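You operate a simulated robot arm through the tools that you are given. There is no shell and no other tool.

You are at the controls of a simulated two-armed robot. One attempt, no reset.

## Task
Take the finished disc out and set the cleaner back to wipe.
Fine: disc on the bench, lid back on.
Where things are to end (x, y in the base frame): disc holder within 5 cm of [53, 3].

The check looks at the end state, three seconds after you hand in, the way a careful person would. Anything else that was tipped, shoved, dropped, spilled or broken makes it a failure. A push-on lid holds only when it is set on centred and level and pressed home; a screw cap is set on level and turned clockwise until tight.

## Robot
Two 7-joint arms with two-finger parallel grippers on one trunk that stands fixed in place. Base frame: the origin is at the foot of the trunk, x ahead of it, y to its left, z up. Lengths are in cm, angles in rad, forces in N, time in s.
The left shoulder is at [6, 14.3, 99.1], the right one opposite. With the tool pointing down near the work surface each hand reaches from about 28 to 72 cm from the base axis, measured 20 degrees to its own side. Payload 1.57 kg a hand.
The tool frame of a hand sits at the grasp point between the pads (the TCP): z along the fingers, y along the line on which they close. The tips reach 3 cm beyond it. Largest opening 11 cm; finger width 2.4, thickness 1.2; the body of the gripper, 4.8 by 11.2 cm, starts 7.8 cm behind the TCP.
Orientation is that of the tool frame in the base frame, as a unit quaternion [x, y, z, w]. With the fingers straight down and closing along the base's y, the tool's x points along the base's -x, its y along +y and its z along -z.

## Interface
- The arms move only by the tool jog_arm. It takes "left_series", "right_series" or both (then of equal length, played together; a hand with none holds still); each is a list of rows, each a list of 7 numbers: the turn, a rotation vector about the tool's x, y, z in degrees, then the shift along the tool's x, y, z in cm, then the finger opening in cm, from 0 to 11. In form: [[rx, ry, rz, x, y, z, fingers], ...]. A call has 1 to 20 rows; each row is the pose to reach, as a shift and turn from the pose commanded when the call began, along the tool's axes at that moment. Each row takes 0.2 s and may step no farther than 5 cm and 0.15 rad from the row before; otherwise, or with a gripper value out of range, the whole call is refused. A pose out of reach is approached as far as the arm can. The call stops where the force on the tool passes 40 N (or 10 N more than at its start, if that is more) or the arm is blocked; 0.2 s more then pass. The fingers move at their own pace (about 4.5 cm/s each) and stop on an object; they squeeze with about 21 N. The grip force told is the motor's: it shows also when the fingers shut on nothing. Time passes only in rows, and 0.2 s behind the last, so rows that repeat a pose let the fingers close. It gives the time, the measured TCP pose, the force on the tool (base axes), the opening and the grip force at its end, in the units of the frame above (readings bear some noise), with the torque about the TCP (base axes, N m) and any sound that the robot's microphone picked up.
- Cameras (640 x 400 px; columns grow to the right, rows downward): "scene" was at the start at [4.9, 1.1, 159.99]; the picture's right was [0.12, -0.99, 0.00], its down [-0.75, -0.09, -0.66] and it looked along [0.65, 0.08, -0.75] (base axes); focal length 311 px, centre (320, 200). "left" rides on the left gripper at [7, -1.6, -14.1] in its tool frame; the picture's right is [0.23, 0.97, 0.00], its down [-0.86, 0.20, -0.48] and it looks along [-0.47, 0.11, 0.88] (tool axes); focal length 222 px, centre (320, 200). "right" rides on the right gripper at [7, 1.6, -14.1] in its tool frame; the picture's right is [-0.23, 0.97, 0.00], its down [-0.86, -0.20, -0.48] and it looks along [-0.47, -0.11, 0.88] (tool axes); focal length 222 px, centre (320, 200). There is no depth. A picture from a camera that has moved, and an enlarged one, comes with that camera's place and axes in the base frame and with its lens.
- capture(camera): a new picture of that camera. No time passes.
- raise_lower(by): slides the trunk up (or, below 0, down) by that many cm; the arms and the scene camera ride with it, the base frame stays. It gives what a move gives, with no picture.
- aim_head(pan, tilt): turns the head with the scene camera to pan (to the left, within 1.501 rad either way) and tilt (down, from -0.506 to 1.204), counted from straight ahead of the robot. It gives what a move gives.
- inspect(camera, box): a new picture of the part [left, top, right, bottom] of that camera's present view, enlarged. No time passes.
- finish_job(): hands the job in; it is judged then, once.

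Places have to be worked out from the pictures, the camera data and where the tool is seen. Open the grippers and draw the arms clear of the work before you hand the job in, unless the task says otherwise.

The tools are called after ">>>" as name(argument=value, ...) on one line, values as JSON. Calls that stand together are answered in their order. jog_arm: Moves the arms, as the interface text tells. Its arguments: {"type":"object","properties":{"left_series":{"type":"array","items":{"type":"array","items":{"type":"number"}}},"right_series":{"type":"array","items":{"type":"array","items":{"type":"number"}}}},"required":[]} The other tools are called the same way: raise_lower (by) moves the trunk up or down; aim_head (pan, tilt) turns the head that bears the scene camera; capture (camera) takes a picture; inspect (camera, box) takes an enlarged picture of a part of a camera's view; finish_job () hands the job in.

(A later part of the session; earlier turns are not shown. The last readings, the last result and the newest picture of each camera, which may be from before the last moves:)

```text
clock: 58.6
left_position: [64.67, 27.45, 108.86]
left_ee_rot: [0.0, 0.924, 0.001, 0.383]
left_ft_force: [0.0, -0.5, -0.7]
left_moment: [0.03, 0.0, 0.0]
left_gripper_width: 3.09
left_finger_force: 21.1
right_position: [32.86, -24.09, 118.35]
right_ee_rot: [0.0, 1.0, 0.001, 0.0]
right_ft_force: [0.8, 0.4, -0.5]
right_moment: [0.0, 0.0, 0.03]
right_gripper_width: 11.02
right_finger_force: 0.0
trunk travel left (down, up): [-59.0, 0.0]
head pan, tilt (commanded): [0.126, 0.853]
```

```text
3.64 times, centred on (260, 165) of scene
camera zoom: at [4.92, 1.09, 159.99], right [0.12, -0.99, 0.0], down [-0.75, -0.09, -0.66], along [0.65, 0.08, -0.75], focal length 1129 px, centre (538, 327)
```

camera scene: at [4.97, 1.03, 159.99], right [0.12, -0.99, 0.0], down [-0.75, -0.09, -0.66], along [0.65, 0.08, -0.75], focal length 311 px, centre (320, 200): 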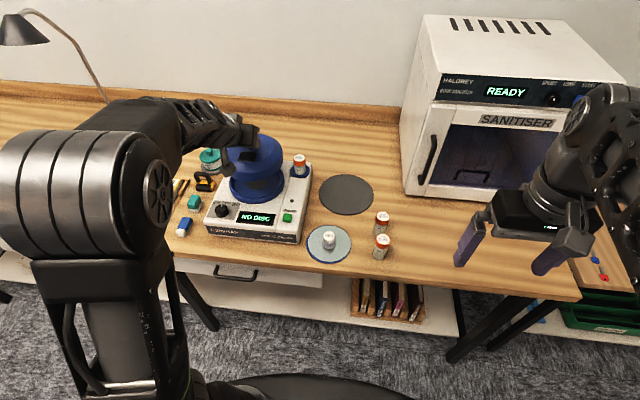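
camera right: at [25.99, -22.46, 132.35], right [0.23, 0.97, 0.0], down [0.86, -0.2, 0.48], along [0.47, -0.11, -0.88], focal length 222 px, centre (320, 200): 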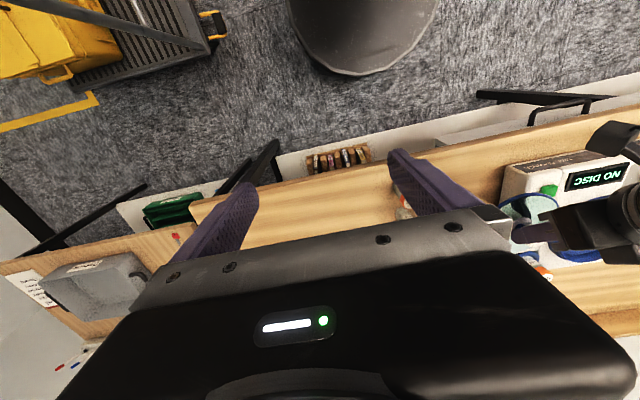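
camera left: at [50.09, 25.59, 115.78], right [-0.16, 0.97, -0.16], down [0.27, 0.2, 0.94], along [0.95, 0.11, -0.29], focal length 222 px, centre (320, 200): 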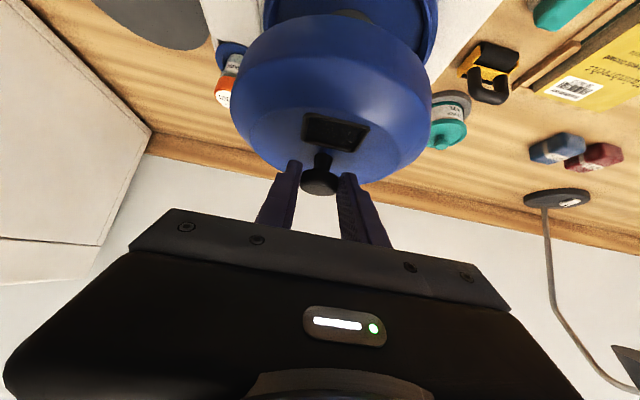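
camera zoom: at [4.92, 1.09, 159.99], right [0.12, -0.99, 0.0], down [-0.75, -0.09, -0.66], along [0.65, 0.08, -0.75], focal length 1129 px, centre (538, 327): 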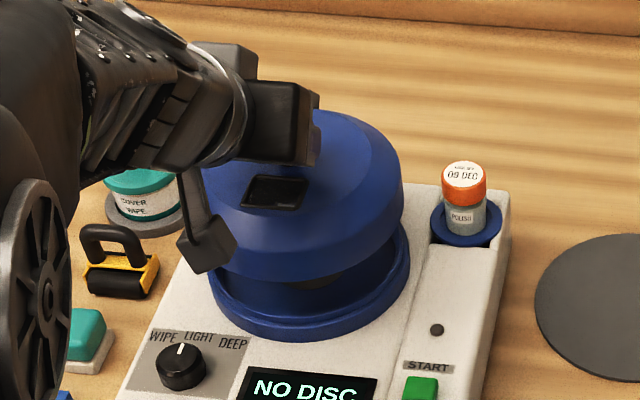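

The view matches the one right after unseating within about a millimetre. I correct 0.15 cm back and lower 3.8 cm, leaving ~1.4 cm to the seat.

>>> jog_arm(left_series=[[0, 0, 0, 0.7, 0, 0.65, 2], [0, 0, 0, 1.4, 0, 1.3, 2], [0, 0, 0, 2.1, 0, 1.95, 2], [0, 0, 0, 2.79, 0, 2.58, 2], [0, 0, 0, 2.79, 0, 2.58, 2]])

>>> inspect(camera="left", box=[200, 60, 440, 210])

>>> inspect(camera="scene", box=[200, 110, 320, 220])

```text
clock: 59.8
left_position: [64.37, 27.4, 104.91]
left_ee_rot: [0.0, 0.924, 0.001, 0.383]
left_ft_force: [0.3, 0.0, -0.9]
left_moment: [0.02, 0.04, -0.01]
left_gripper_width: 3.07
left_finger_force: 20.7
right_position: [32.89, -24.06, 118.2]
right_ee_rot: [0.001, 1.0, 0.001, 0.001]
right_ft_force: [-0.3, 0.2, -0.7]
right_moment: [0.0, -0.02, -0.01]
right_gripper_width: 11.02
right_finger_force: 0.0
trunk travel left (down, up): [-59.0, 0.0]
head pan, tilt (commanded): [0.126, 0.853]
```

```text
2.67 times, centred on (320, 135) of left
camera zoom: at [49.55, 25.77, 110.01], right [-0.16, 0.97, -0.16], down [0.27, 0.2, 0.94], along [0.95, 0.11, -0.29], focal length 592 px, centre (320, 373)
```

zoom: 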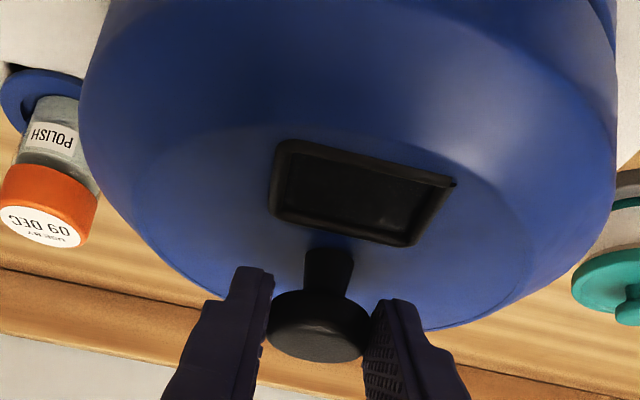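

```text
3.64 times, centred on (260, 165) of scene
camera zoom: at [4.9, 1.11, 159.99], right [0.12, -0.99, 0.0], down [-0.75, -0.09, -0.66], along [0.65, 0.08, -0.75], focal length 1129 px, centre (538, 327)
```

zoom: 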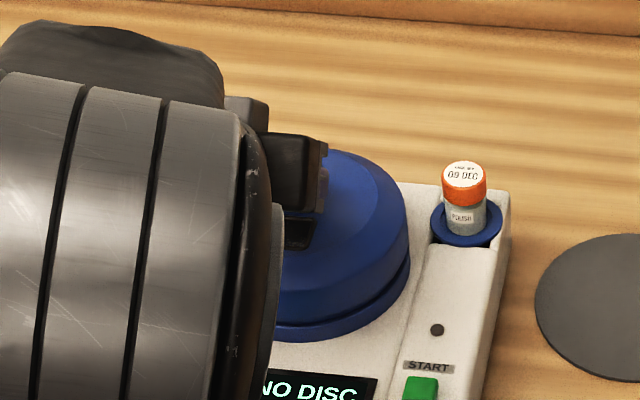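

Alignment looks right in both views (lid and ring edges coincide at the right side). I lower another 0.9 cm in fine steps, with 0.1 cm forward correction.

>>> jog_arm(left_series=[[0, 0, 0, 0.1, 0, 0.25, 2], [0, 0, 0, 0.3, 0, 0.45, 2], [0, 0, 0, 0.56, 0, 0.7, 2], [0, 0, 0, 0.56, 0, 0.7, 2]])

>>> inspect(camera="scene", box=[260, 150, 320, 220])

>>> inspect(camera="left", box=[200, 60, 440, 210])

```text
clock: 60.8
left_position: [64.29, 27.39, 104.05]
left_ee_rot: [0.0, 0.924, 0.001, 0.383]
left_ft_force: [0.2, -0.1, -1.1]
left_moment: [0.02, 0.04, 0.0]
left_gripper_width: 3.07
left_finger_force: 21.5
right_position: [32.89, -24.07, 118.12]
right_ee_rot: [0.0, 1.0, 0.0, 0.0]
right_ft_force: [0.0, 0.1, -0.4]
right_moment: [0.01, 0.02, -0.01]
right_gripper_width: 11.0
right_finger_force: 0.1
trunk travel left (down, up): [-59.0, 0.0]
head pan, tilt (commanded): [0.126, 0.853]
```

```text
5.71 times, centred on (290, 185) of scene
camera zoom: at [4.91, 1.11, 159.99], right [0.12, -0.99, 0.0], down [-0.75, -0.09, -0.66], along [0.65, 0.08, -0.75], focal length 1775 px, centre (491, 286)
```

zoom: 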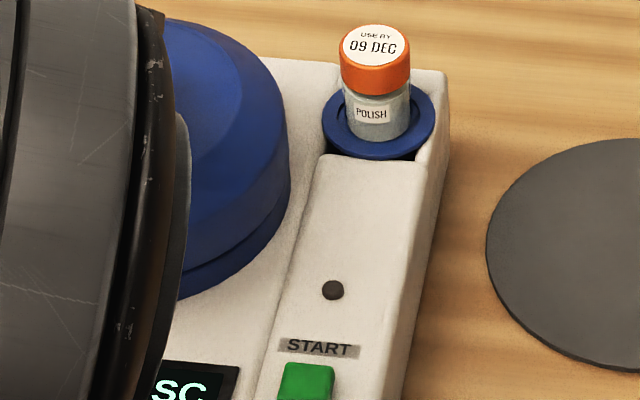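

```text
2.67 times, centred on (320, 135) of left
camera zoom: at [49.55, 25.74, 109.14], right [-0.16, 0.97, -0.16], down [0.27, 0.2, 0.94], along [0.95, 0.11, -0.29], focal length 592 px, centre (320, 373)
```

zoom: 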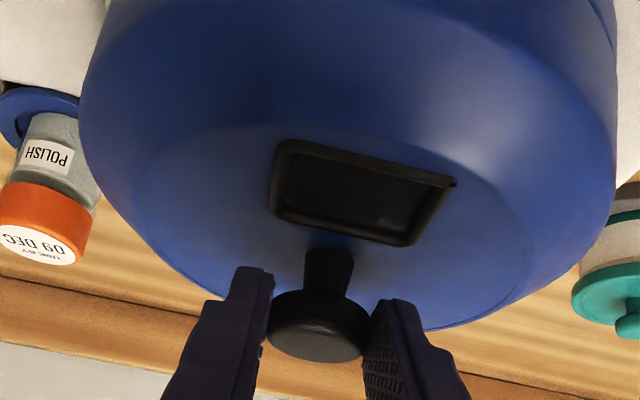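

Still free. I correct +0.15 cm in x (original camera x was 49.72) and go down 0.3 cm.

>>> jog_arm(left_series=[[0, 0, 0, -0.1, -0.02, 0.1, 2], [0, 0, 0, 0.0, -0.03, 0.21, 2], [0, 0, 0, 0.1, -0.03, 0.32, 2]])

>>> inspect(camera="scene", box=[260, 150, 320, 220])

```text
clock: 61.6
left_position: [64.55, 27.36, 103.75]
left_ee_rot: [0.001, 0.924, 0.0, 0.383]
left_ft_force: [0.9, 1.0, -1.4]
left_moment: [-0.01, 0.01, -0.03]
left_gripper_width: 3.08
left_finger_force: 21.4
right_position: [32.97, -24.15, 118.22]
right_ee_rot: [-0.001, 1.0, 0.0, 0.0]
right_ft_force: [0.0, 0.6, 0.3]
right_moment: [0.01, 0.02, 0.01]
right_gripper_width: 11.0
right_finger_force: 0.1
trunk travel left (down, up): [-59.0, 0.0]
head pan, tilt (commanded): [0.126, 0.853]
```

```text
5.71 times, centred on (290, 185) of scene
camera zoom: at [4.92, 1.1, 159.99], right [0.12, -0.99, 0.0], down [-0.75, -0.09, -0.66], along [0.65, 0.08, -0.75], focal length 1775 px, centre (491, 286)
```

zoom: 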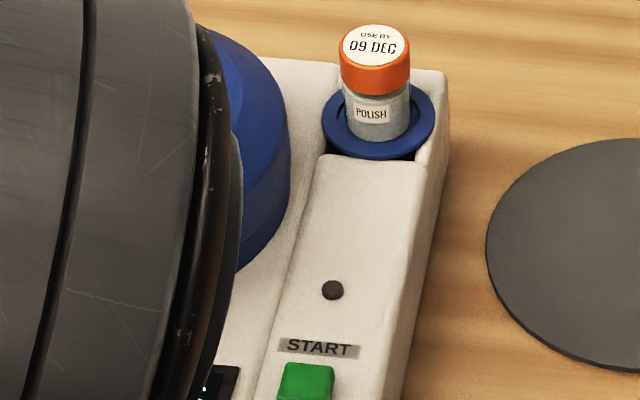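

Pose now equals the original grasp pose. I press on downward in small steps and watch force and sound.

>>> jog_arm(left_series=[[0, 0, 0, 0.08, 0, 0.08, 2], [0, 0, 0, 0.16, 0, 0.16, 2], [0, 0, 0, 0.24, 0, 0.24, 2]])

>>> inspect(camera="left", box=[200, 60, 440, 210])

```text
clock: 62.4
left_position: [64.57, 27.33, 103.68]
left_ee_rot: [-0.001, 0.923, 0.001, 0.384]
left_ft_force: [-2.3, 3.9, 6.8]
left_moment: [0.1, -0.04, 0.06]
left_gripper_width: 3.06
left_finger_force: 20.7
right_position: [32.93, -24.0, 118.32]
right_ee_rot: [-0.001, 1.0, 0.001, 0.0]
right_ft_force: [-0.5, 0.6, 0.1]
right_moment: [-0.01, -0.02, -0.04]
right_gripper_width: 11.0
right_finger_force: 0.1
trunk travel left (down, up): [-59.0, 0.0]
head pan, tilt (commanded): [0.126, 0.853]
heard: snap
```

```text
2.67 times, centred on (320, 135) of left
camera zoom: at [49.7, 25.8, 108.66], right [-0.16, 0.97, -0.16], down [0.26, 0.2, 0.94], along [0.95, 0.11, -0.29], focal length 592 px, centre (320, 373)
```

zoom: 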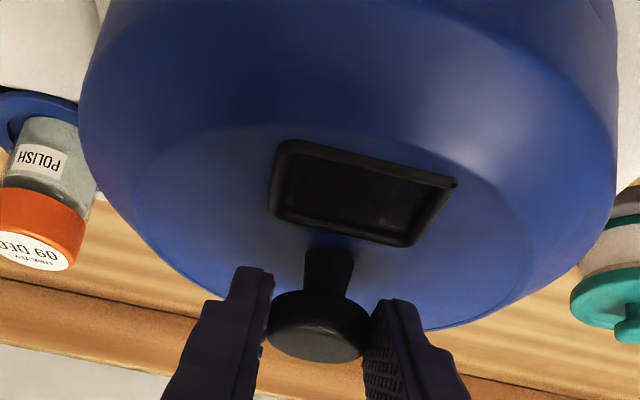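

A "snap" and 6.8 N: the lid has engaged. I press down a bit more to make sure it is home.

>>> jog_arm(left_series=[[0, 0, 0, 0.07, 0, 0.07, 2], [0, 0, 0, 0.14, 0, 0.14, 2], [0, 0, 0, 0.21, 0, 0.21, 2], [0, 0, 0, 0.21, 0, 0.21, 2]])

>>> inspect(camera="left", box=[200, 60, 440, 210])

```text
clock: 63.4
left_position: [64.45, 27.5, 103.58]
left_ee_rot: [0.0, 0.923, 0.001, 0.385]
left_ft_force: [3.8, 11.2, 23.8]
left_moment: [0.29, -0.58, 0.18]
left_gripper_width: 3.1
left_finger_force: 20.9
right_position: [32.88, -24.0, 118.28]
right_ee_rot: [0.0, 1.0, 0.001, -0.001]
right_ft_force: [0.6, 0.2, -0.5]
right_moment: [-0.04, 0.0, 0.01]
right_gripper_width: 11.0
right_finger_force: 0.0
trunk travel left (down, up): [-59.0, 0.0]
head pan, tilt (commanded): [0.126, 0.853]
```

```text
2.67 times, centred on (320, 135) of left
camera zoom: at [49.66, 25.79, 108.5], right [-0.16, 0.97, -0.16], down [0.26, 0.2, 0.94], along [0.95, 0.11, -0.29], focal length 592 px, centre (320, 373)
```

zoom: 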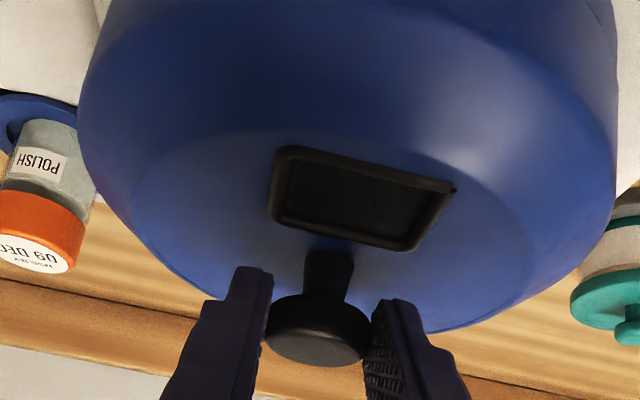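

23.8 N and firmly held — seated. I ease the pressure off, open the fingers and back away along them.

>>> jog_arm(left_series=[[0, 0, 0, -0.15, 0.1, -0.15, 2], [0, 0, 0, -0.3, 0.15, -0.3, 2.5], [0, 0, 0, -0.3, 0.15, -0.3, 4.5], [0, 0, 0, -0.3, 0.15, -0.3, 6], [0, 0, 0, -0.3, 0.15, -0.3, 6.5], [0, 0, 0, -0.3, 0.15, -2, 7], [0, 0, 0, -0.3, 0.15, -5, 7], [0, 0, 0, -0.3, 0.15, -8, 7]])

>>> capture(camera="scene")

>>> capture(camera="left")

```text
clock: 65.2
left_position: [58.78, 27.4, 109.19]
left_ee_rot: [0.001, 0.924, 0.0, 0.383]
left_ft_force: [0.3, -1.0, -0.1]
left_moment: [0.01, -0.02, -0.03]
left_gripper_width: 7.02
left_finger_force: 0.2
right_position: [32.81, -24.13, 118.18]
right_ee_rot: [0.0, 1.0, 0.0, 0.0]
right_ft_force: [-0.4, -0.7, -0.4]
right_moment: [0.02, 0.02, 0.02]
right_gripper_width: 11.0
right_finger_force: 0.1
trunk travel left (down, up): [-59.0, 0.0]
head pan, tilt (commanded): [0.126, 0.853]
```

```text
taken
camera scene: at [4.79, 1.12, 159.99], right [0.12, -0.99, 0.0], down [-0.75, -0.09, -0.66], along [0.65, 0.08, -0.75], focal length 311 px, centre (320, 200)
```

scene: 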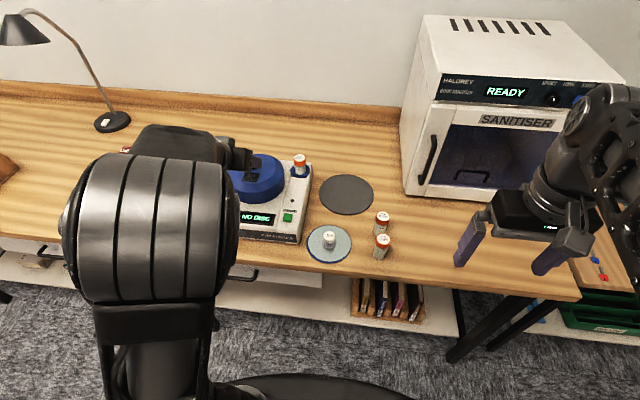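

```text
taken
camera left: at [43.93, 25.81, 114.3], right [-0.16, 0.97, -0.16], down [0.27, 0.2, 0.94], along [0.95, 0.11, -0.29], focal length 222 px, centre (320, 200)
```

left: 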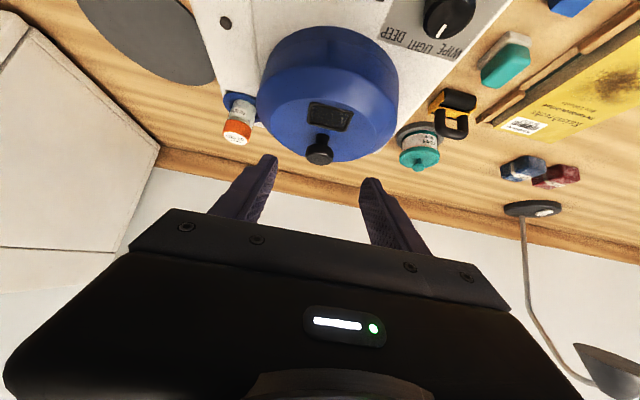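

The lid is back on and the disc is on the bench. Now the mode dial at (53.8, 33.7): I straighten the hand to fingers-down while moving above it.

>>> jog_arm(left_series=[[0, 0, 0, 0, 0, -1.5, 7], [0, 7.5, 0, 1.18, 1.05, -1.5, 7], [0, 15, 0, 2.36, 2.1, -1.5, 7], [0, 22.5, 0, 3.54, 3.15, -1.7, 7], [0, 30, 0, 4.71, 4.2, -1.9, 7], [0, 37.5, 0, 5.89, 5.25, -2.2, 7], [0, 45, 0, 7.07, 6.3, -2.55, 7]])

>>> capture(camera="left")

>>> capture(camera="scene")

```text
clock: 66.8
left_position: [50.01, 31.68, 106.83]
left_ee_rot: [0.0, 1.0, 0.0, -0.001]
left_ft_force: [0.7, 0.6, -0.4]
left_moment: [-0.01, 0.01, 0.02]
left_gripper_width: 7.0
left_finger_force: 0.1
left hand out of reach, approached as far as the arm can: row 6, 7
right_position: [32.91, -24.03, 118.14]
right_ee_rot: [0.0, 1.0, 0.001, 0.001]
right_ft_force: [0.6, -0.4, -0.7]
right_moment: [-0.03, 0.01, -0.02]
right_gripper_width: 11.0
right_finger_force: 0.1
trunk travel left (down, up): [-59.0, 0.0]
head pan, tilt (commanded): [0.126, 0.853]
```

```text
taken
camera left: at [43.26, 29.95, 120.98], right [-0.23, 0.97, 0.0], down [0.86, 0.2, 0.48], along [0.47, 0.11, -0.88], focal length 222 px, centre (320, 200)
```

left: 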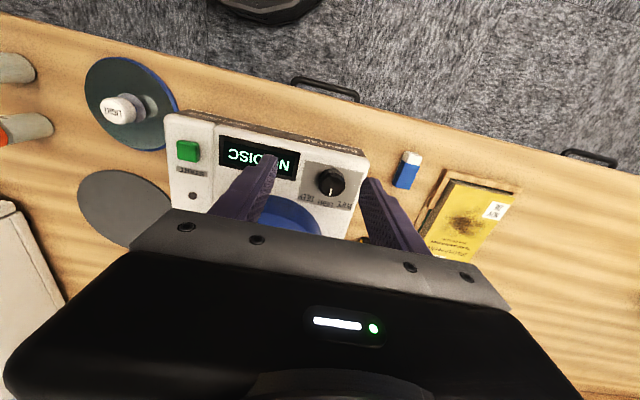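

```text
taken
camera scene: at [4.92, 1.21, 159.99], right [0.13, -0.99, 0.0], down [-0.75, -0.09, -0.66], along [0.65, 0.08, -0.75], focal length 311 px, centre (320, 200)
```

scene: 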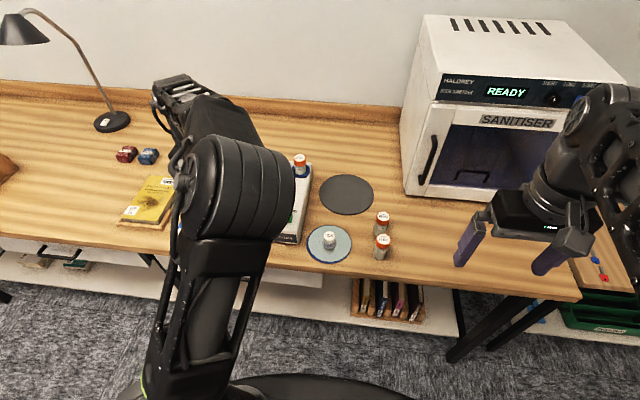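

Fingers-down reach ends a little short of the dial, so I'll use a slight tilt. First I zoom in to locate the dial precisely and check the disc.

>>> inspect(camera="left", box=[290, 150, 370, 210])

>>> inspect(camera="left", box=[200, 110, 400, 240])

>>> inspect(camera="scene", box=[290, 210, 400, 275])

```text
6.67 times, centred on (330, 180) of left
camera zoom: at [43.26, 29.95, 120.98], right [-0.23, 0.97, 0.0], down [0.86, 0.2, 0.48], along [0.47, 0.11, -0.88], focal length 1481 px, centre (253, 333)
```

zoom: 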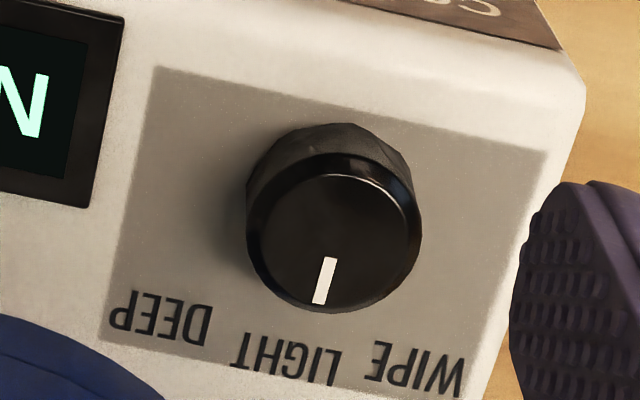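

```text
3.08 times, centred on (300, 175) of left
camera zoom: at [43.26, 29.95, 120.98], right [-0.23, 0.97, 0.0], down [0.86, 0.2, 0.48], along [0.47, 0.11, -0.88], focal length 684 px, centre (382, 277)
```

zoom: 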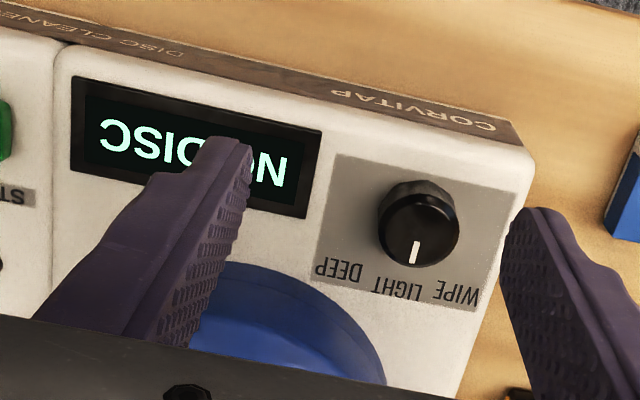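

```text
5.82 times, centred on (345, 242) of scene
camera zoom: at [4.92, 1.21, 159.99], right [0.13, -0.99, 0.0], down [-0.75, -0.09, -0.66], along [0.65, 0.08, -0.75], focal length 1807 px, centre (174, -47)
```

zoom: 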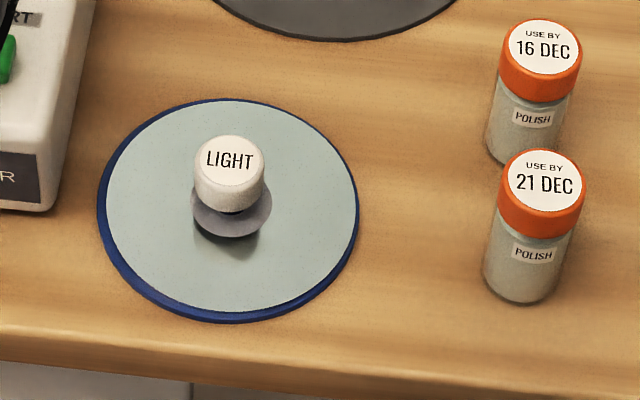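

The disc lies flat near (52, 4.4), fine. Dial: centre ≈ (54.0, 34.0), top z 96.2, pointer at LIGHT, WIPE about 39° counter-clockwise. I move to a 15° tilted pre-grasp 5 cm before it.

>>> jog_arm(left_series=[[0, -7.5, 0, -1, 1.2, 2, 6], [0, -15, 0, -1.98, 2.32, 3.9, 5], [0, -15, 0, -1.98, 2.32, 3.9, 5]])

>>> capture(camera="left")

>>> inspect(camera="left", box=[240, 100, 400, 200])

>>> capture(camera="scene")

```text
clock: 67.6
left_position: [52.15, 33.77, 102.82]
left_ee_rot: [0.001, 0.991, 0.001, 0.132]
left_ft_force: [-0.1, -0.9, 0.0]
left_moment: [0.02, -0.01, -0.01]
left_gripper_width: 5.0
left_finger_force: 0.0
right_position: [33.04, -24.13, 118.09]
right_ee_rot: [0.0, 1.0, 0.001, 0.0]
right_ft_force: [-0.2, 0.2, 0.5]
right_moment: [0.0, -0.01, -0.01]
right_gripper_width: 11.0
right_finger_force: 0.1
trunk travel left (down, up): [-59.0, 0.0]
head pan, tilt (commanded): [0.126, 0.853]
```

```text
taken
camera left: at [41.82, 32.2, 114.75], right [-0.22, 0.97, -0.06], down [0.7, 0.2, 0.69], along [0.68, 0.11, -0.73], focal length 222 px, centre (320, 200)
```

left: 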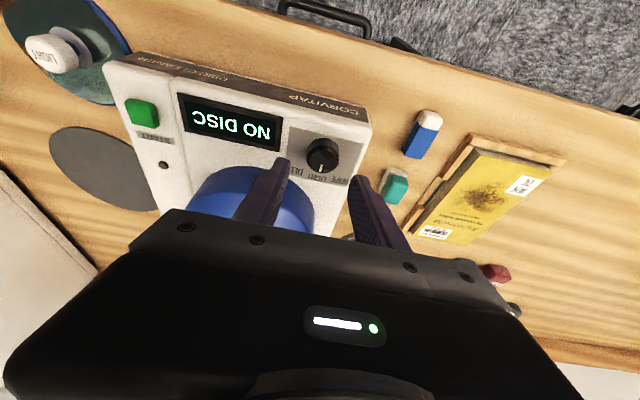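

```text
4.00 times, centred on (320, 150) of left
camera zoom: at [41.82, 32.2, 114.75], right [-0.22, 0.97, -0.06], down [0.7, 0.2, 0.69], along [0.68, 0.11, -0.73], focal length 888 px, centre (320, 400)
```

zoom: 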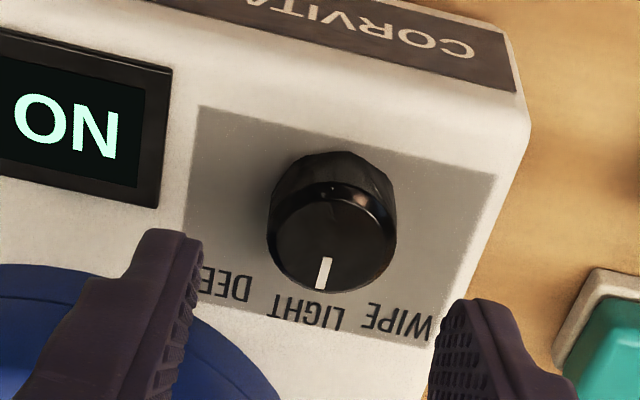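

```text
taken
camera scene: at [4.92, 1.06, 159.99], right [0.12, -0.99, 0.0], down [-0.75, -0.09, -0.66], along [0.65, 0.08, -0.75], focal length 311 px, centre (320, 200)
```

scene: 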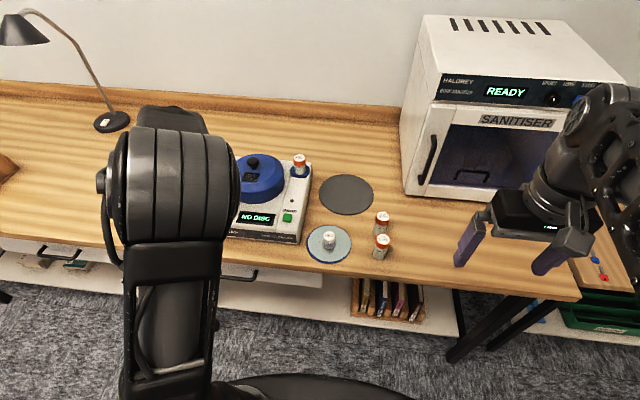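

The dial is 0.3 cm left of the finger midline. I shift and advance 4.3 cm along the fingers, then check the height above the panel.

>>> jog_arm(left_series=[[0, 0, 0, 0.05, 0.15, 2.0, 5], [0, 0, 0, 0.1, 0.28, 3.5, 5], [0, 0, 0, 0.1, 0.28, 4.3, 5], [0, 0, 0, 0.1, 0.28, 4.3, 5]])

>>> inspect(camera="left", box=[240, 120, 400, 220])

>>> inspect(camera="scene", box=[180, 180, 260, 240])

```text
clock: 68.6
left_position: [52.08, 33.86, 102.95]
left_ee_rot: [0.001, 0.991, 0.0, 0.132]
left_ft_force: [-0.9, 0.0, -0.2]
left_moment: [-0.04, 0.01, 0.04]
left_gripper_width: 5.0
left_finger_force: 0.0
left hand out of reach, approached as far as the arm can: row 1, 2, 3, 4
right_position: [32.95, -24.06, 118.26]
right_ee_rot: [0.001, 1.0, 0.002, -0.001]
right_ft_force: [0.6, -0.2, -0.9]
right_moment: [0.03, -0.02, -0.07]
right_gripper_width: 10.99
right_finger_force: 0.0
trunk travel left (down, up): [-59.0, 0.0]
head pan, tilt (commanded): [0.126, 0.853]
```

```text
4.00 times, centred on (320, 170) of left
camera zoom: at [41.8, 32.24, 114.78], right [-0.22, 0.97, -0.06], down [0.7, 0.2, 0.68], along [0.68, 0.11, -0.73], focal length 888 px, centre (320, 320)
```

zoom: 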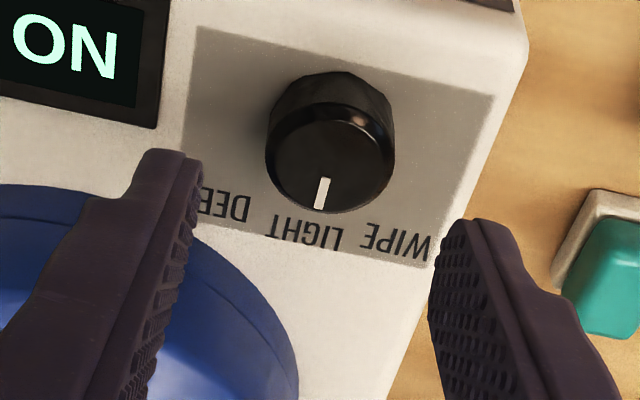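

```text
6.67 times, centred on (220, 210) of scene
camera zoom: at [4.9, 1.1, 159.99], right [0.12, -0.99, 0.0], down [-0.75, -0.09, -0.66], along [0.65, 0.08, -0.75], focal length 2070 px, centre (987, 133)
```

zoom: 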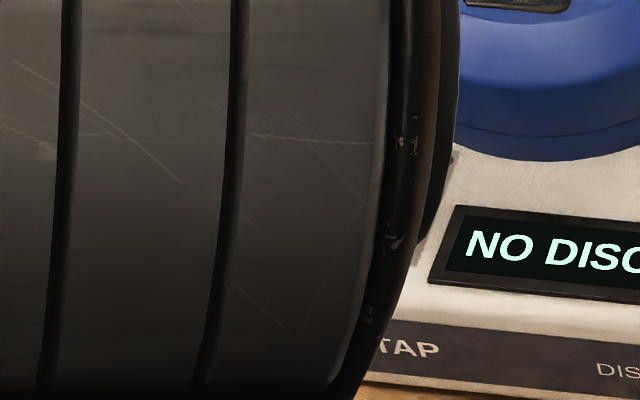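

The arm did not move: it is at a joint limit in this posture. A yaw toward the arm's own plane (about 20° counter-clockwise) should free it; I turn about the vertical in place and look.

>>> jog_arm(left_series=[[-1.8, 0, -6.6, 0, 0, -0.5, 5], [-3.5, 0, -13, 0, 0, -0.5, 5], [-5.2, 0, -19.3, 0, 0, -0.5, 5], [-5.2, 0, -19.3, 0, 0, 0.5, 5], [-5.2, 0, -19.3, 0, 0, 1.5, 5]])

>>> capture(camera="left")

>>> capture(camera="scene")

```text
clock: 69.8
left_position: [52.28, 33.71, 101.56]
left_ee_rot: [-0.172, 0.976, 0.023, 0.129]
left_ft_force: [0.3, 0.2, 0.7]
left_moment: [-0.03, 0.02, 0.0]
left_gripper_width: 5.03
left_finger_force: 0.0
right_position: [32.94, -24.04, 118.07]
right_ee_rot: [0.0, 1.0, 0.001, 0.0]
right_ft_force: [-0.5, 0.5, 0.4]
right_moment: [-0.02, 0.01, 0.0]
right_gripper_width: 11.0
right_finger_force: 0.1
trunk travel left (down, up): [-59.0, 0.0]
head pan, tilt (commanded): [0.126, 0.853]
```

```text
taken
camera left: at [43.22, 28.71, 113.35], right [-0.54, 0.84, -0.06], down [0.59, 0.43, 0.68], along [0.6, 0.33, -0.73], focal length 222 px, centre (320, 200)
```

left: 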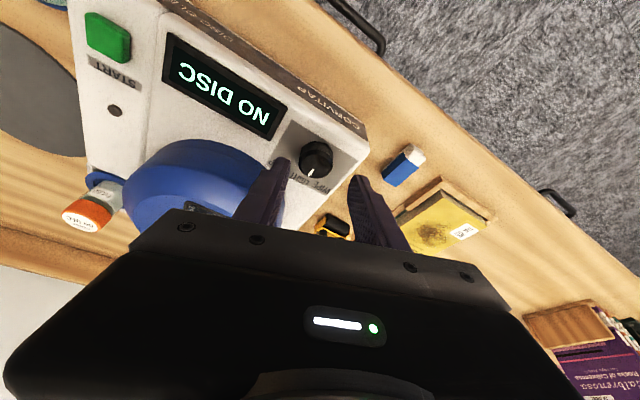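

```text
taken
camera scene: at [4.91, 1.09, 159.99], right [0.12, -0.99, 0.0], down [-0.75, -0.09, -0.66], along [0.65, 0.08, -0.75], focal length 311 px, centre (320, 200)
```

scene: 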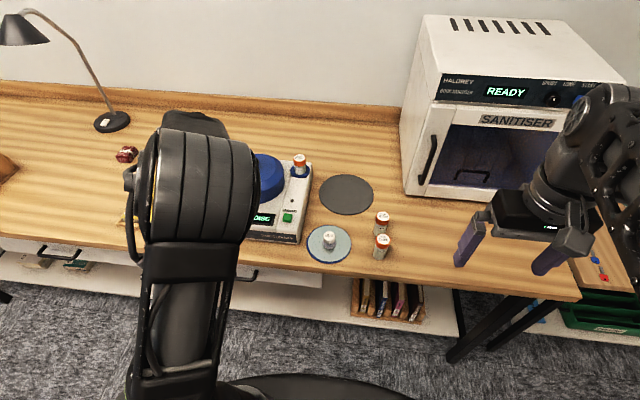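

Freed: the hand is at yaw 20°, 15° tilt. I zoom to check the alignment to the dial from here.

>>> inspect(camera="left", box=[240, 120, 400, 220])

```text
4.00 times, centred on (320, 170) of left
camera zoom: at [43.22, 28.71, 113.35], right [-0.54, 0.84, -0.06], down [0.59, 0.43, 0.68], along [0.6, 0.33, -0.73], focal length 888 px, centre (320, 320)
```

zoom: 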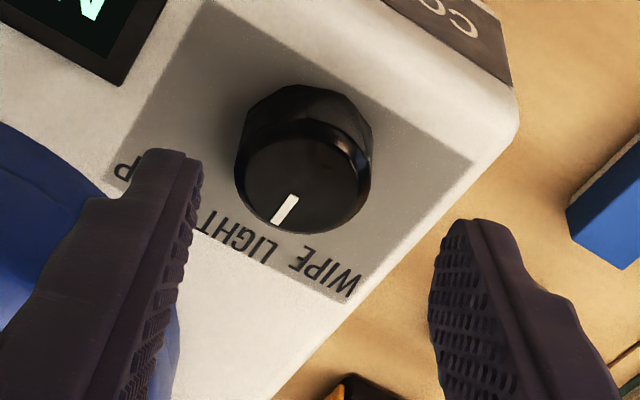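

Dial centre ≈ (53.9, 33.95). I advance 3.2 cm with a 0.3 cm sideways correction, tips staying above the panel.

>>> jog_arm(left_series=[[0, 0, 0, 0, -0.15, 1.2, 5], [0, 0, 0, 0.04, -0.33, 2.4, 5], [0, 0, 0, 0.04, -0.33, 3.2, 5], [0, 0, 0, 0.04, -0.33, 3.2, 5]])

>>> inspect(camera="left", box=[240, 120, 400, 220])

>>> capture(camera="left")

```text
clock: 70.8
left_position: [52.55, 33.79, 100.26]
left_ee_rot: [-0.171, 0.976, 0.023, 0.129]
left_ft_force: [0.1, 0.0, 0.3]
left_moment: [-0.02, -0.02, 0.03]
left_gripper_width: 5.01
left_finger_force: 0.1
left hand out of reach, approached as far as the arm can: row 2, 3, 4
right_position: [32.85, -24.05, 118.17]
right_ee_rot: [0.0, 1.0, 0.001, 0.0]
right_ft_force: [1.0, -0.7, -0.2]
right_moment: [-0.01, 0.0, -0.02]
right_gripper_width: 11.05
right_finger_force: 0.1
trunk travel left (down, up): [-59.0, 0.0]
head pan, tilt (commanded): [0.126, 0.853]
```

```text
4.00 times, centred on (320, 170) of left
camera zoom: at [43.51, 28.73, 112.15], right [-0.54, 0.84, -0.06], down [0.59, 0.43, 0.69], along [0.6, 0.33, -0.73], focal length 888 px, centre (320, 320)
```

zoom: 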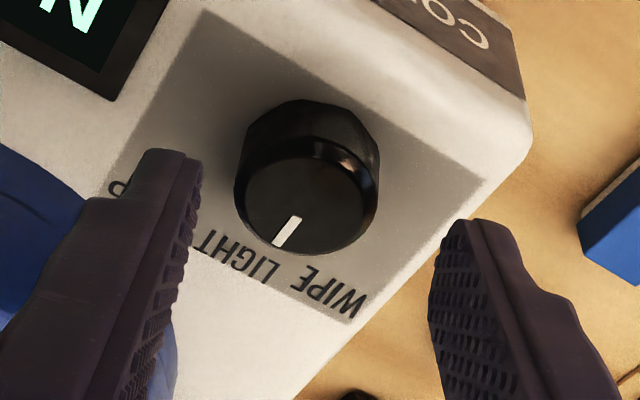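

```text
taken
camera left: at [43.51, 28.73, 112.15], right [-0.54, 0.84, -0.06], down [0.59, 0.43, 0.69], along [0.6, 0.33, -0.73], focal length 222 px, centre (320, 200)
```

left: 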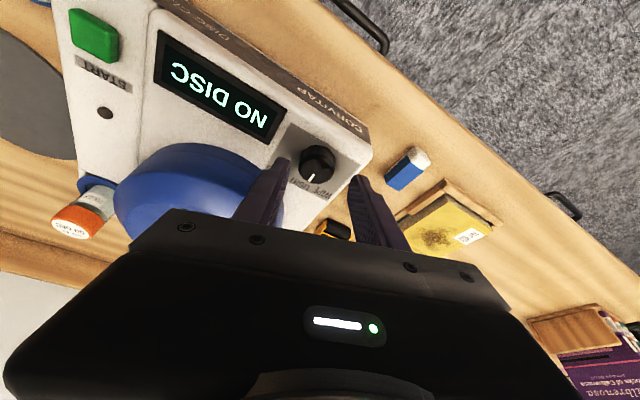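

Lowering is the limiting direction here, but the trunk can carry the whole arm down. I shift 0.7 cm forward and 0.8 cm up to line up, then lower the trunk.

>>> jog_arm(left_series=[[0, 0, 0, -0.4, -0.15, -0.6, 5], [0, 0, 0, -0.79, -0.31, -0.62, 5], [0, 0, 0, -0.79, -0.31, -0.62, 5]])

>>> inspect(camera="left", box=[240, 120, 400, 220])

```text
clock: 71.6
left_position: [53.41, 33.69, 101.22]
left_ee_rot: [-0.172, 0.976, 0.023, 0.13]
left_ft_force: [-0.6, -0.3, -1.0]
left_moment: [0.0, -0.01, 0.01]
left_gripper_width: 5.0
left_finger_force: 0.0
right_position: [32.87, -24.09, 118.24]
right_ee_rot: [0.0, 1.0, 0.001, 0.0]
right_ft_force: [-0.3, -0.3, 0.3]
right_moment: [0.01, -0.03, 0.01]
right_gripper_width: 11.0
right_finger_force: 0.0
trunk travel left (down, up): [-59.0, 0.0]
head pan, tilt (commanded): [0.126, 0.853]
```

```text
4.00 times, centred on (320, 170) of left
camera zoom: at [44.24, 28.64, 112.99], right [-0.54, 0.84, -0.06], down [0.59, 0.43, 0.69], along [0.6, 0.33, -0.73], focal length 888 px, centre (320, 320)
```

zoom: 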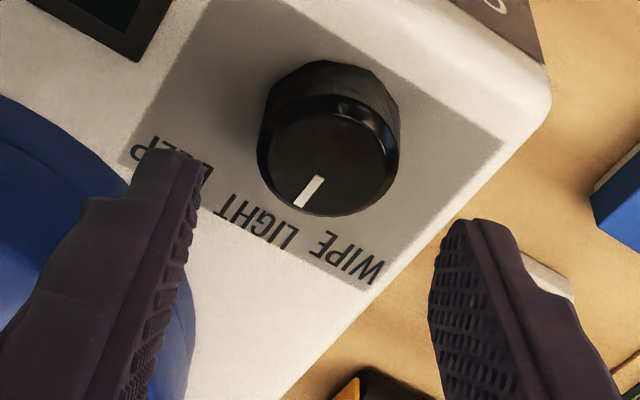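

Well centred. I lower the trunk by 2.6 cm (tips to about 95.4, panel about 94.6).

>>> raise_lower(by=-2.6)

>>> inspect(camera="left", box=[240, 120, 400, 220])

>>> capture(camera="scene")

```text
clock: 72.3
left_position: [53.36, 33.74, 98.5]
left_ee_rot: [-0.172, 0.976, 0.024, 0.129]
left_ft_force: [-0.1, -0.4, -0.1]
left_moment: [0.0, -0.01, -0.01]
left_gripper_width: 5.01
left_finger_force: 0.2
right_position: [32.88, -24.12, 115.64]
right_ee_rot: [0.0, 1.0, 0.001, -0.001]
right_ft_force: [-0.1, -0.2, 0.3]
right_moment: [-0.03, -0.04, 0.0]
right_gripper_width: 11.0
right_finger_force: 0.1
trunk travel left (down, up): [-56.4, 2.6]
head pan, tilt (commanded): [0.126, 0.853]
```

```text
4.00 times, centred on (320, 170) of left
camera zoom: at [44.25, 28.61, 110.38], right [-0.54, 0.84, -0.06], down [0.59, 0.43, 0.69], along [0.6, 0.33, -0.73], focal length 888 px, centre (320, 320)
```

zoom: 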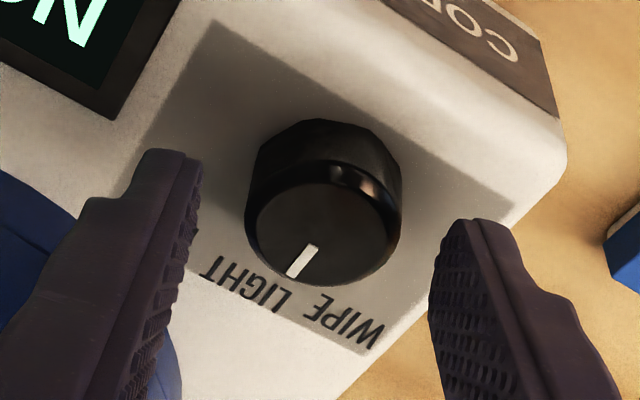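

```text
taken
camera scene: at [4.88, 1.1, 157.39], right [0.12, -0.99, 0.0], down [-0.75, -0.09, -0.66], along [0.65, 0.08, -0.75], focal length 311 px, centre (320, 200)
```

scene: 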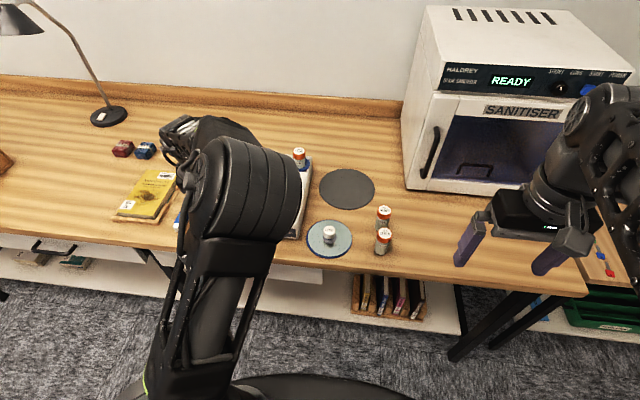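

The tips are now level with the dial's top (≈95.7), so it can go deeper: I lower the trunk another 0.9 cm.

>>> raise_lower(by=-0.9)

>>> inspect(camera="left", box=[240, 120, 400, 220])

```text
clock: 72.9
left_position: [53.32, 33.68, 97.63]
left_ee_rot: [-0.171, 0.976, 0.023, 0.129]
left_ft_force: [-0.1, 0.8, 0.8]
left_moment: [-0.01, 0.03, -0.02]
left_gripper_width: 5.03
left_finger_force: 0.0
right_position: [32.88, -24.13, 114.73]
right_ee_rot: [-0.001, 1.0, 0.001, 0.0]
right_ft_force: [0.4, 0.2, -0.7]
right_moment: [0.02, -0.01, -0.02]
right_gripper_width: 10.98
right_finger_force: 0.1
trunk travel left (down, up): [-55.5, 3.5]
head pan, tilt (commanded): [0.126, 0.853]
```

```text
4.00 times, centred on (320, 170) of left
camera zoom: at [44.26, 28.61, 109.48], right [-0.54, 0.84, -0.06], down [0.59, 0.43, 0.69], along [0.6, 0.33, -0.73], focal length 888 px, centre (320, 320)
```

zoom: 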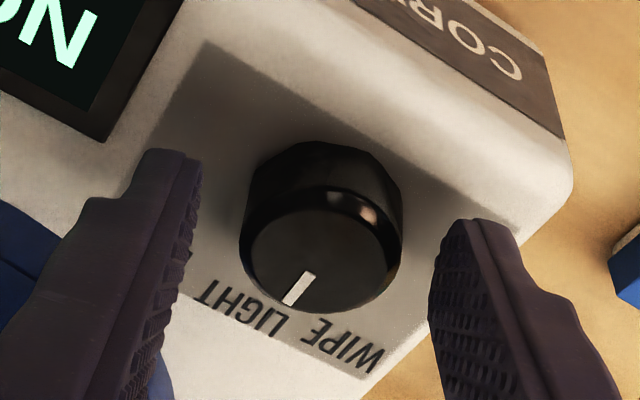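

The pads overlap the dial's side by about 1 cm, centred. I close on it.

>>> jog_arm(left_series=[[0, 0, 0, 0, 0, 0, 3.5], [0, 0, 0, 0, 0, 0, 2], [0, 0, 0, 0, 0, 0, 2], [0, 0, 0, 0, 0, 0, 2]])

>>> inspect(camera="left", box=[240, 120, 400, 220])

```text
clock: 73.9
left_position: [53.3, 33.75, 97.56]
left_ee_rot: [-0.172, 0.976, 0.023, 0.129]
left_ft_force: [-0.4, 4.6, 1.0]
left_moment: [0.16, 0.02, 0.07]
left_gripper_width: 3.25
left_finger_force: 39.7
right_position: [32.88, -23.98, 114.72]
right_ee_rot: [0.0, 1.0, 0.001, -0.001]
right_ft_force: [-1.1, -1.0, -0.5]
right_moment: [-0.02, -0.01, -0.01]
right_gripper_width: 10.99
right_finger_force: 0.1
trunk travel left (down, up): [-55.5, 3.5]
head pan, tilt (commanded): [0.126, 0.853]
```

```text
4.00 times, centred on (320, 170) of left
camera zoom: at [44.24, 28.69, 109.47], right [-0.54, 0.84, -0.06], down [0.59, 0.43, 0.69], along [0.6, 0.33, -0.73], focal length 888 px, centre (320, 320)
```

zoom: 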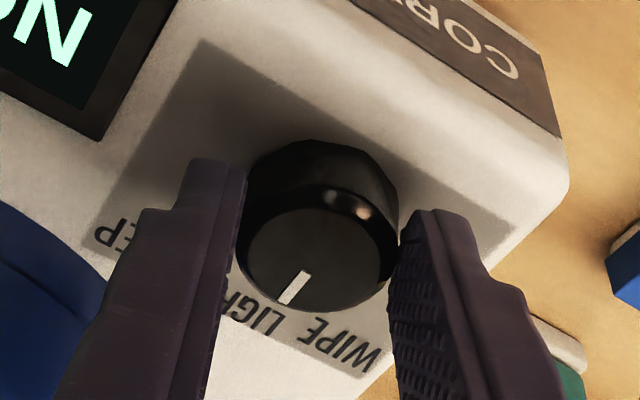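

Gripped at 3.25 cm. Now I turn it counter-clockwise about the dial's vertical axis by 39° in six rows.

>>> jog_arm(left_series=[[-1.68, 0, -6.28, 0, 0.0, 0, 2], [-3.37, 0, -12.56, -0.02, -0.08, 0, 2], [-5.05, 0, -18.84, -0.04, -0.15, 0.01, 2], [-6.73, 0, -25.1, -0.07, -0.22, 0.02, 2], [-8.42, 0, -31.4, -0.1, -0.29, 0.03, 2], [-10.1, 0, -37.7, -0.15, -0.35, 0.04, 2]])

>>> inspect(camera="left", box=[240, 120, 400, 220])

>>> capture(camera="scene")

```text
clock: 75.3
left_position: [53.8, 33.31, 97.68]
left_ee_rot: [-0.488, 0.863, 0.064, 0.115]
left_ft_force: [4.7, -6.0, 3.1]
left_moment: [-0.45, 0.2, -0.04]
left_gripper_width: 3.26
left_finger_force: 40.6
right_position: [32.92, -24.15, 114.64]
right_ee_rot: [-0.001, 1.0, 0.003, 0.0]
right_ft_force: [0.3, -0.1, -0.2]
right_moment: [-0.02, -0.03, 0.01]
right_gripper_width: 10.97
right_finger_force: 0.1
trunk travel left (down, up): [-55.5, 3.5]
head pan, tilt (commanded): [0.126, 0.853]
```

```text
4.00 times, centred on (320, 170) of left
camera zoom: at [49.93, 23.48, 109.48], right [-0.95, 0.31, -0.06], down [0.19, 0.7, 0.68], along [0.26, 0.64, -0.73], focal length 888 px, centre (320, 320)
```

zoom: 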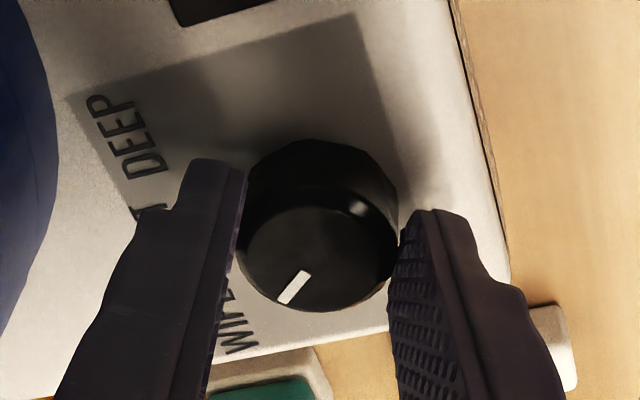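

```text
taken
camera scene: at [4.96, 0.99, 156.5], right [0.12, -0.99, 0.0], down [-0.75, -0.09, -0.66], along [0.65, 0.08, -0.75], focal length 311 px, centre (320, 200)
```

scene: 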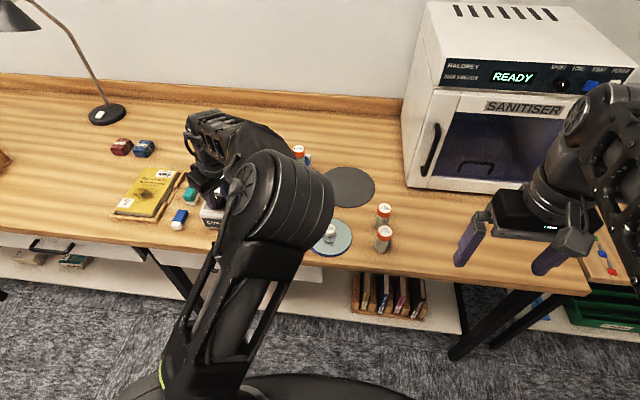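

The dial turned with the hand; the pointer now lies ≈ 39–40° counter-clockwise, toward WIPE. I release and raise the trunk to lift the fingers off vertically, then check.

>>> jog_arm(left_series=[[0, 0, 0, 0, 0, 0, 4], [0, 0, 0, 0, 0, 0, 5], [0, 0, 0, 0, 0, 0, 5.5], [0, 0, 0, 0, 0, 0, 5.5]])

>>> raise_lower(by=3.5)

>>> inspect(camera="left", box=[240, 110, 400, 210])

```text
clock: 76.3
left_position: [53.74, 33.41, 97.5]
left_ee_rot: [-0.488, 0.863, 0.065, 0.115]
left_ft_force: [-0.5, 0.7, 1.1]
left_moment: [0.01, 0.02, -0.02]
left_gripper_width: 5.51
left_finger_force: 0.1
right_position: [32.88, -24.04, 114.74]
right_ee_rot: [0.0, 1.0, 0.001, 0.001]
right_ft_force: [0.1, -0.7, 0.9]
right_moment: [0.03, 0.03, -0.01]
right_gripper_width: 11.01
right_finger_force: 0.1
trunk travel left (down, up): [-55.5, 3.5]
head pan, tilt (commanded): [0.126, 0.853]
```

```text
clock: 77.1
left_position: [53.7, 33.51, 101.08]
left_ee_rot: [-0.489, 0.863, 0.065, 0.114]
left_ft_force: [-0.5, 0.0, 0.5]
left_moment: [0.04, 0.03, -0.01]
left_gripper_width: 5.51
left_finger_force: 0.0
right_position: [32.9, -24.14, 118.15]
right_ee_rot: [0.0, 1.0, 0.001, 0.0]
right_ft_force: [-0.2, 0.7, -0.6]
right_moment: [-0.01, 0.0, 0.02]
right_gripper_width: 11.02
right_finger_force: 0.1
trunk travel left (down, up): [-59.0, 0.0]
head pan, tilt (commanded): [0.126, 0.853]
```

```text
4.00 times, centred on (320, 160) of left
camera zoom: at [49.84, 23.64, 112.93], right [-0.95, 0.31, -0.06], down [0.19, 0.7, 0.68], along [0.26, 0.64, -0.73], focal length 888 px, centre (320, 360)
```

zoom: 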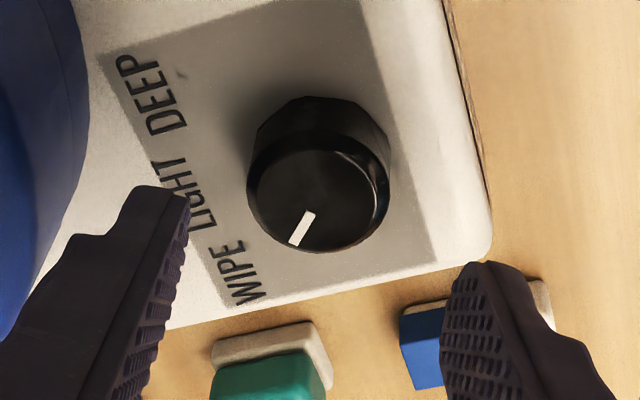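

The pointer now appears to point at WIPE. I zoom further for the exact angle, and then move the arm off so the scene camera can see too.

>>> inspect(camera="left", box=[296, 130, 344, 175])

>>> jog_arm(left_series=[[0, 0, 0, 0, 0, -2, 6], [1.8, 0, 6.6, 0, 0, -4, 6], [3.5, 0, 13, 1, 0, -5.5, 6], [5.3, 0, 20, 3, 1, -6.5, 6], [7, 0, 26.5, 6, 2, -7, 6], [8.8, 0, 33, 9, 3, -7, 6], [10.3, 0, 38.7, 12, 4, -7, 6]])

>>> capture(camera="scene")

```text
8.89 times, centred on (320, 152) of left
camera zoom: at [49.84, 23.64, 112.93], right [-0.95, 0.31, -0.06], down [0.19, 0.7, 0.68], along [0.26, 0.64, -0.73], focal length 1974 px, centre (320, 622)
```

zoom: 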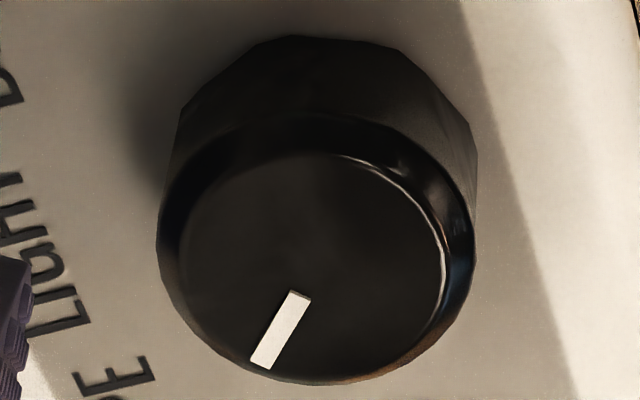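

```text
clock: 78.7
left_position: [43.19, 23.98, 104.56]
left_ee_rot: [-0.161, 0.978, 0.022, 0.129]
left_ft_force: [-0.9, -0.2, -1.0]
left_moment: [-0.03, 0.01, 0.01]
left_gripper_width: 6.02
left_finger_force: 0.1
right_position: [32.91, -24.03, 118.15]
right_ee_rot: [0.0, 1.0, 0.0, 0.0]
right_ft_force: [-0.1, 0.3, 0.2]
right_moment: [0.0, 0.01, 0.03]
right_gripper_width: 10.97
right_finger_force: 0.0
trunk travel left (down, up): [-59.0, 0.0]
head pan, tilt (commanded): [0.126, 0.853]
```

```text
taken
camera scene: at [4.81, 1.09, 160.0], right [0.12, -0.99, 0.0], down [-0.75, -0.09, -0.66], along [0.65, 0.08, -0.75], focal length 311 px, centre (320, 200)
```

scene: 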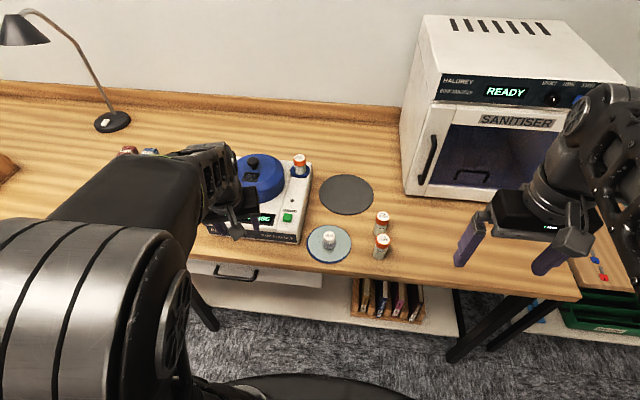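

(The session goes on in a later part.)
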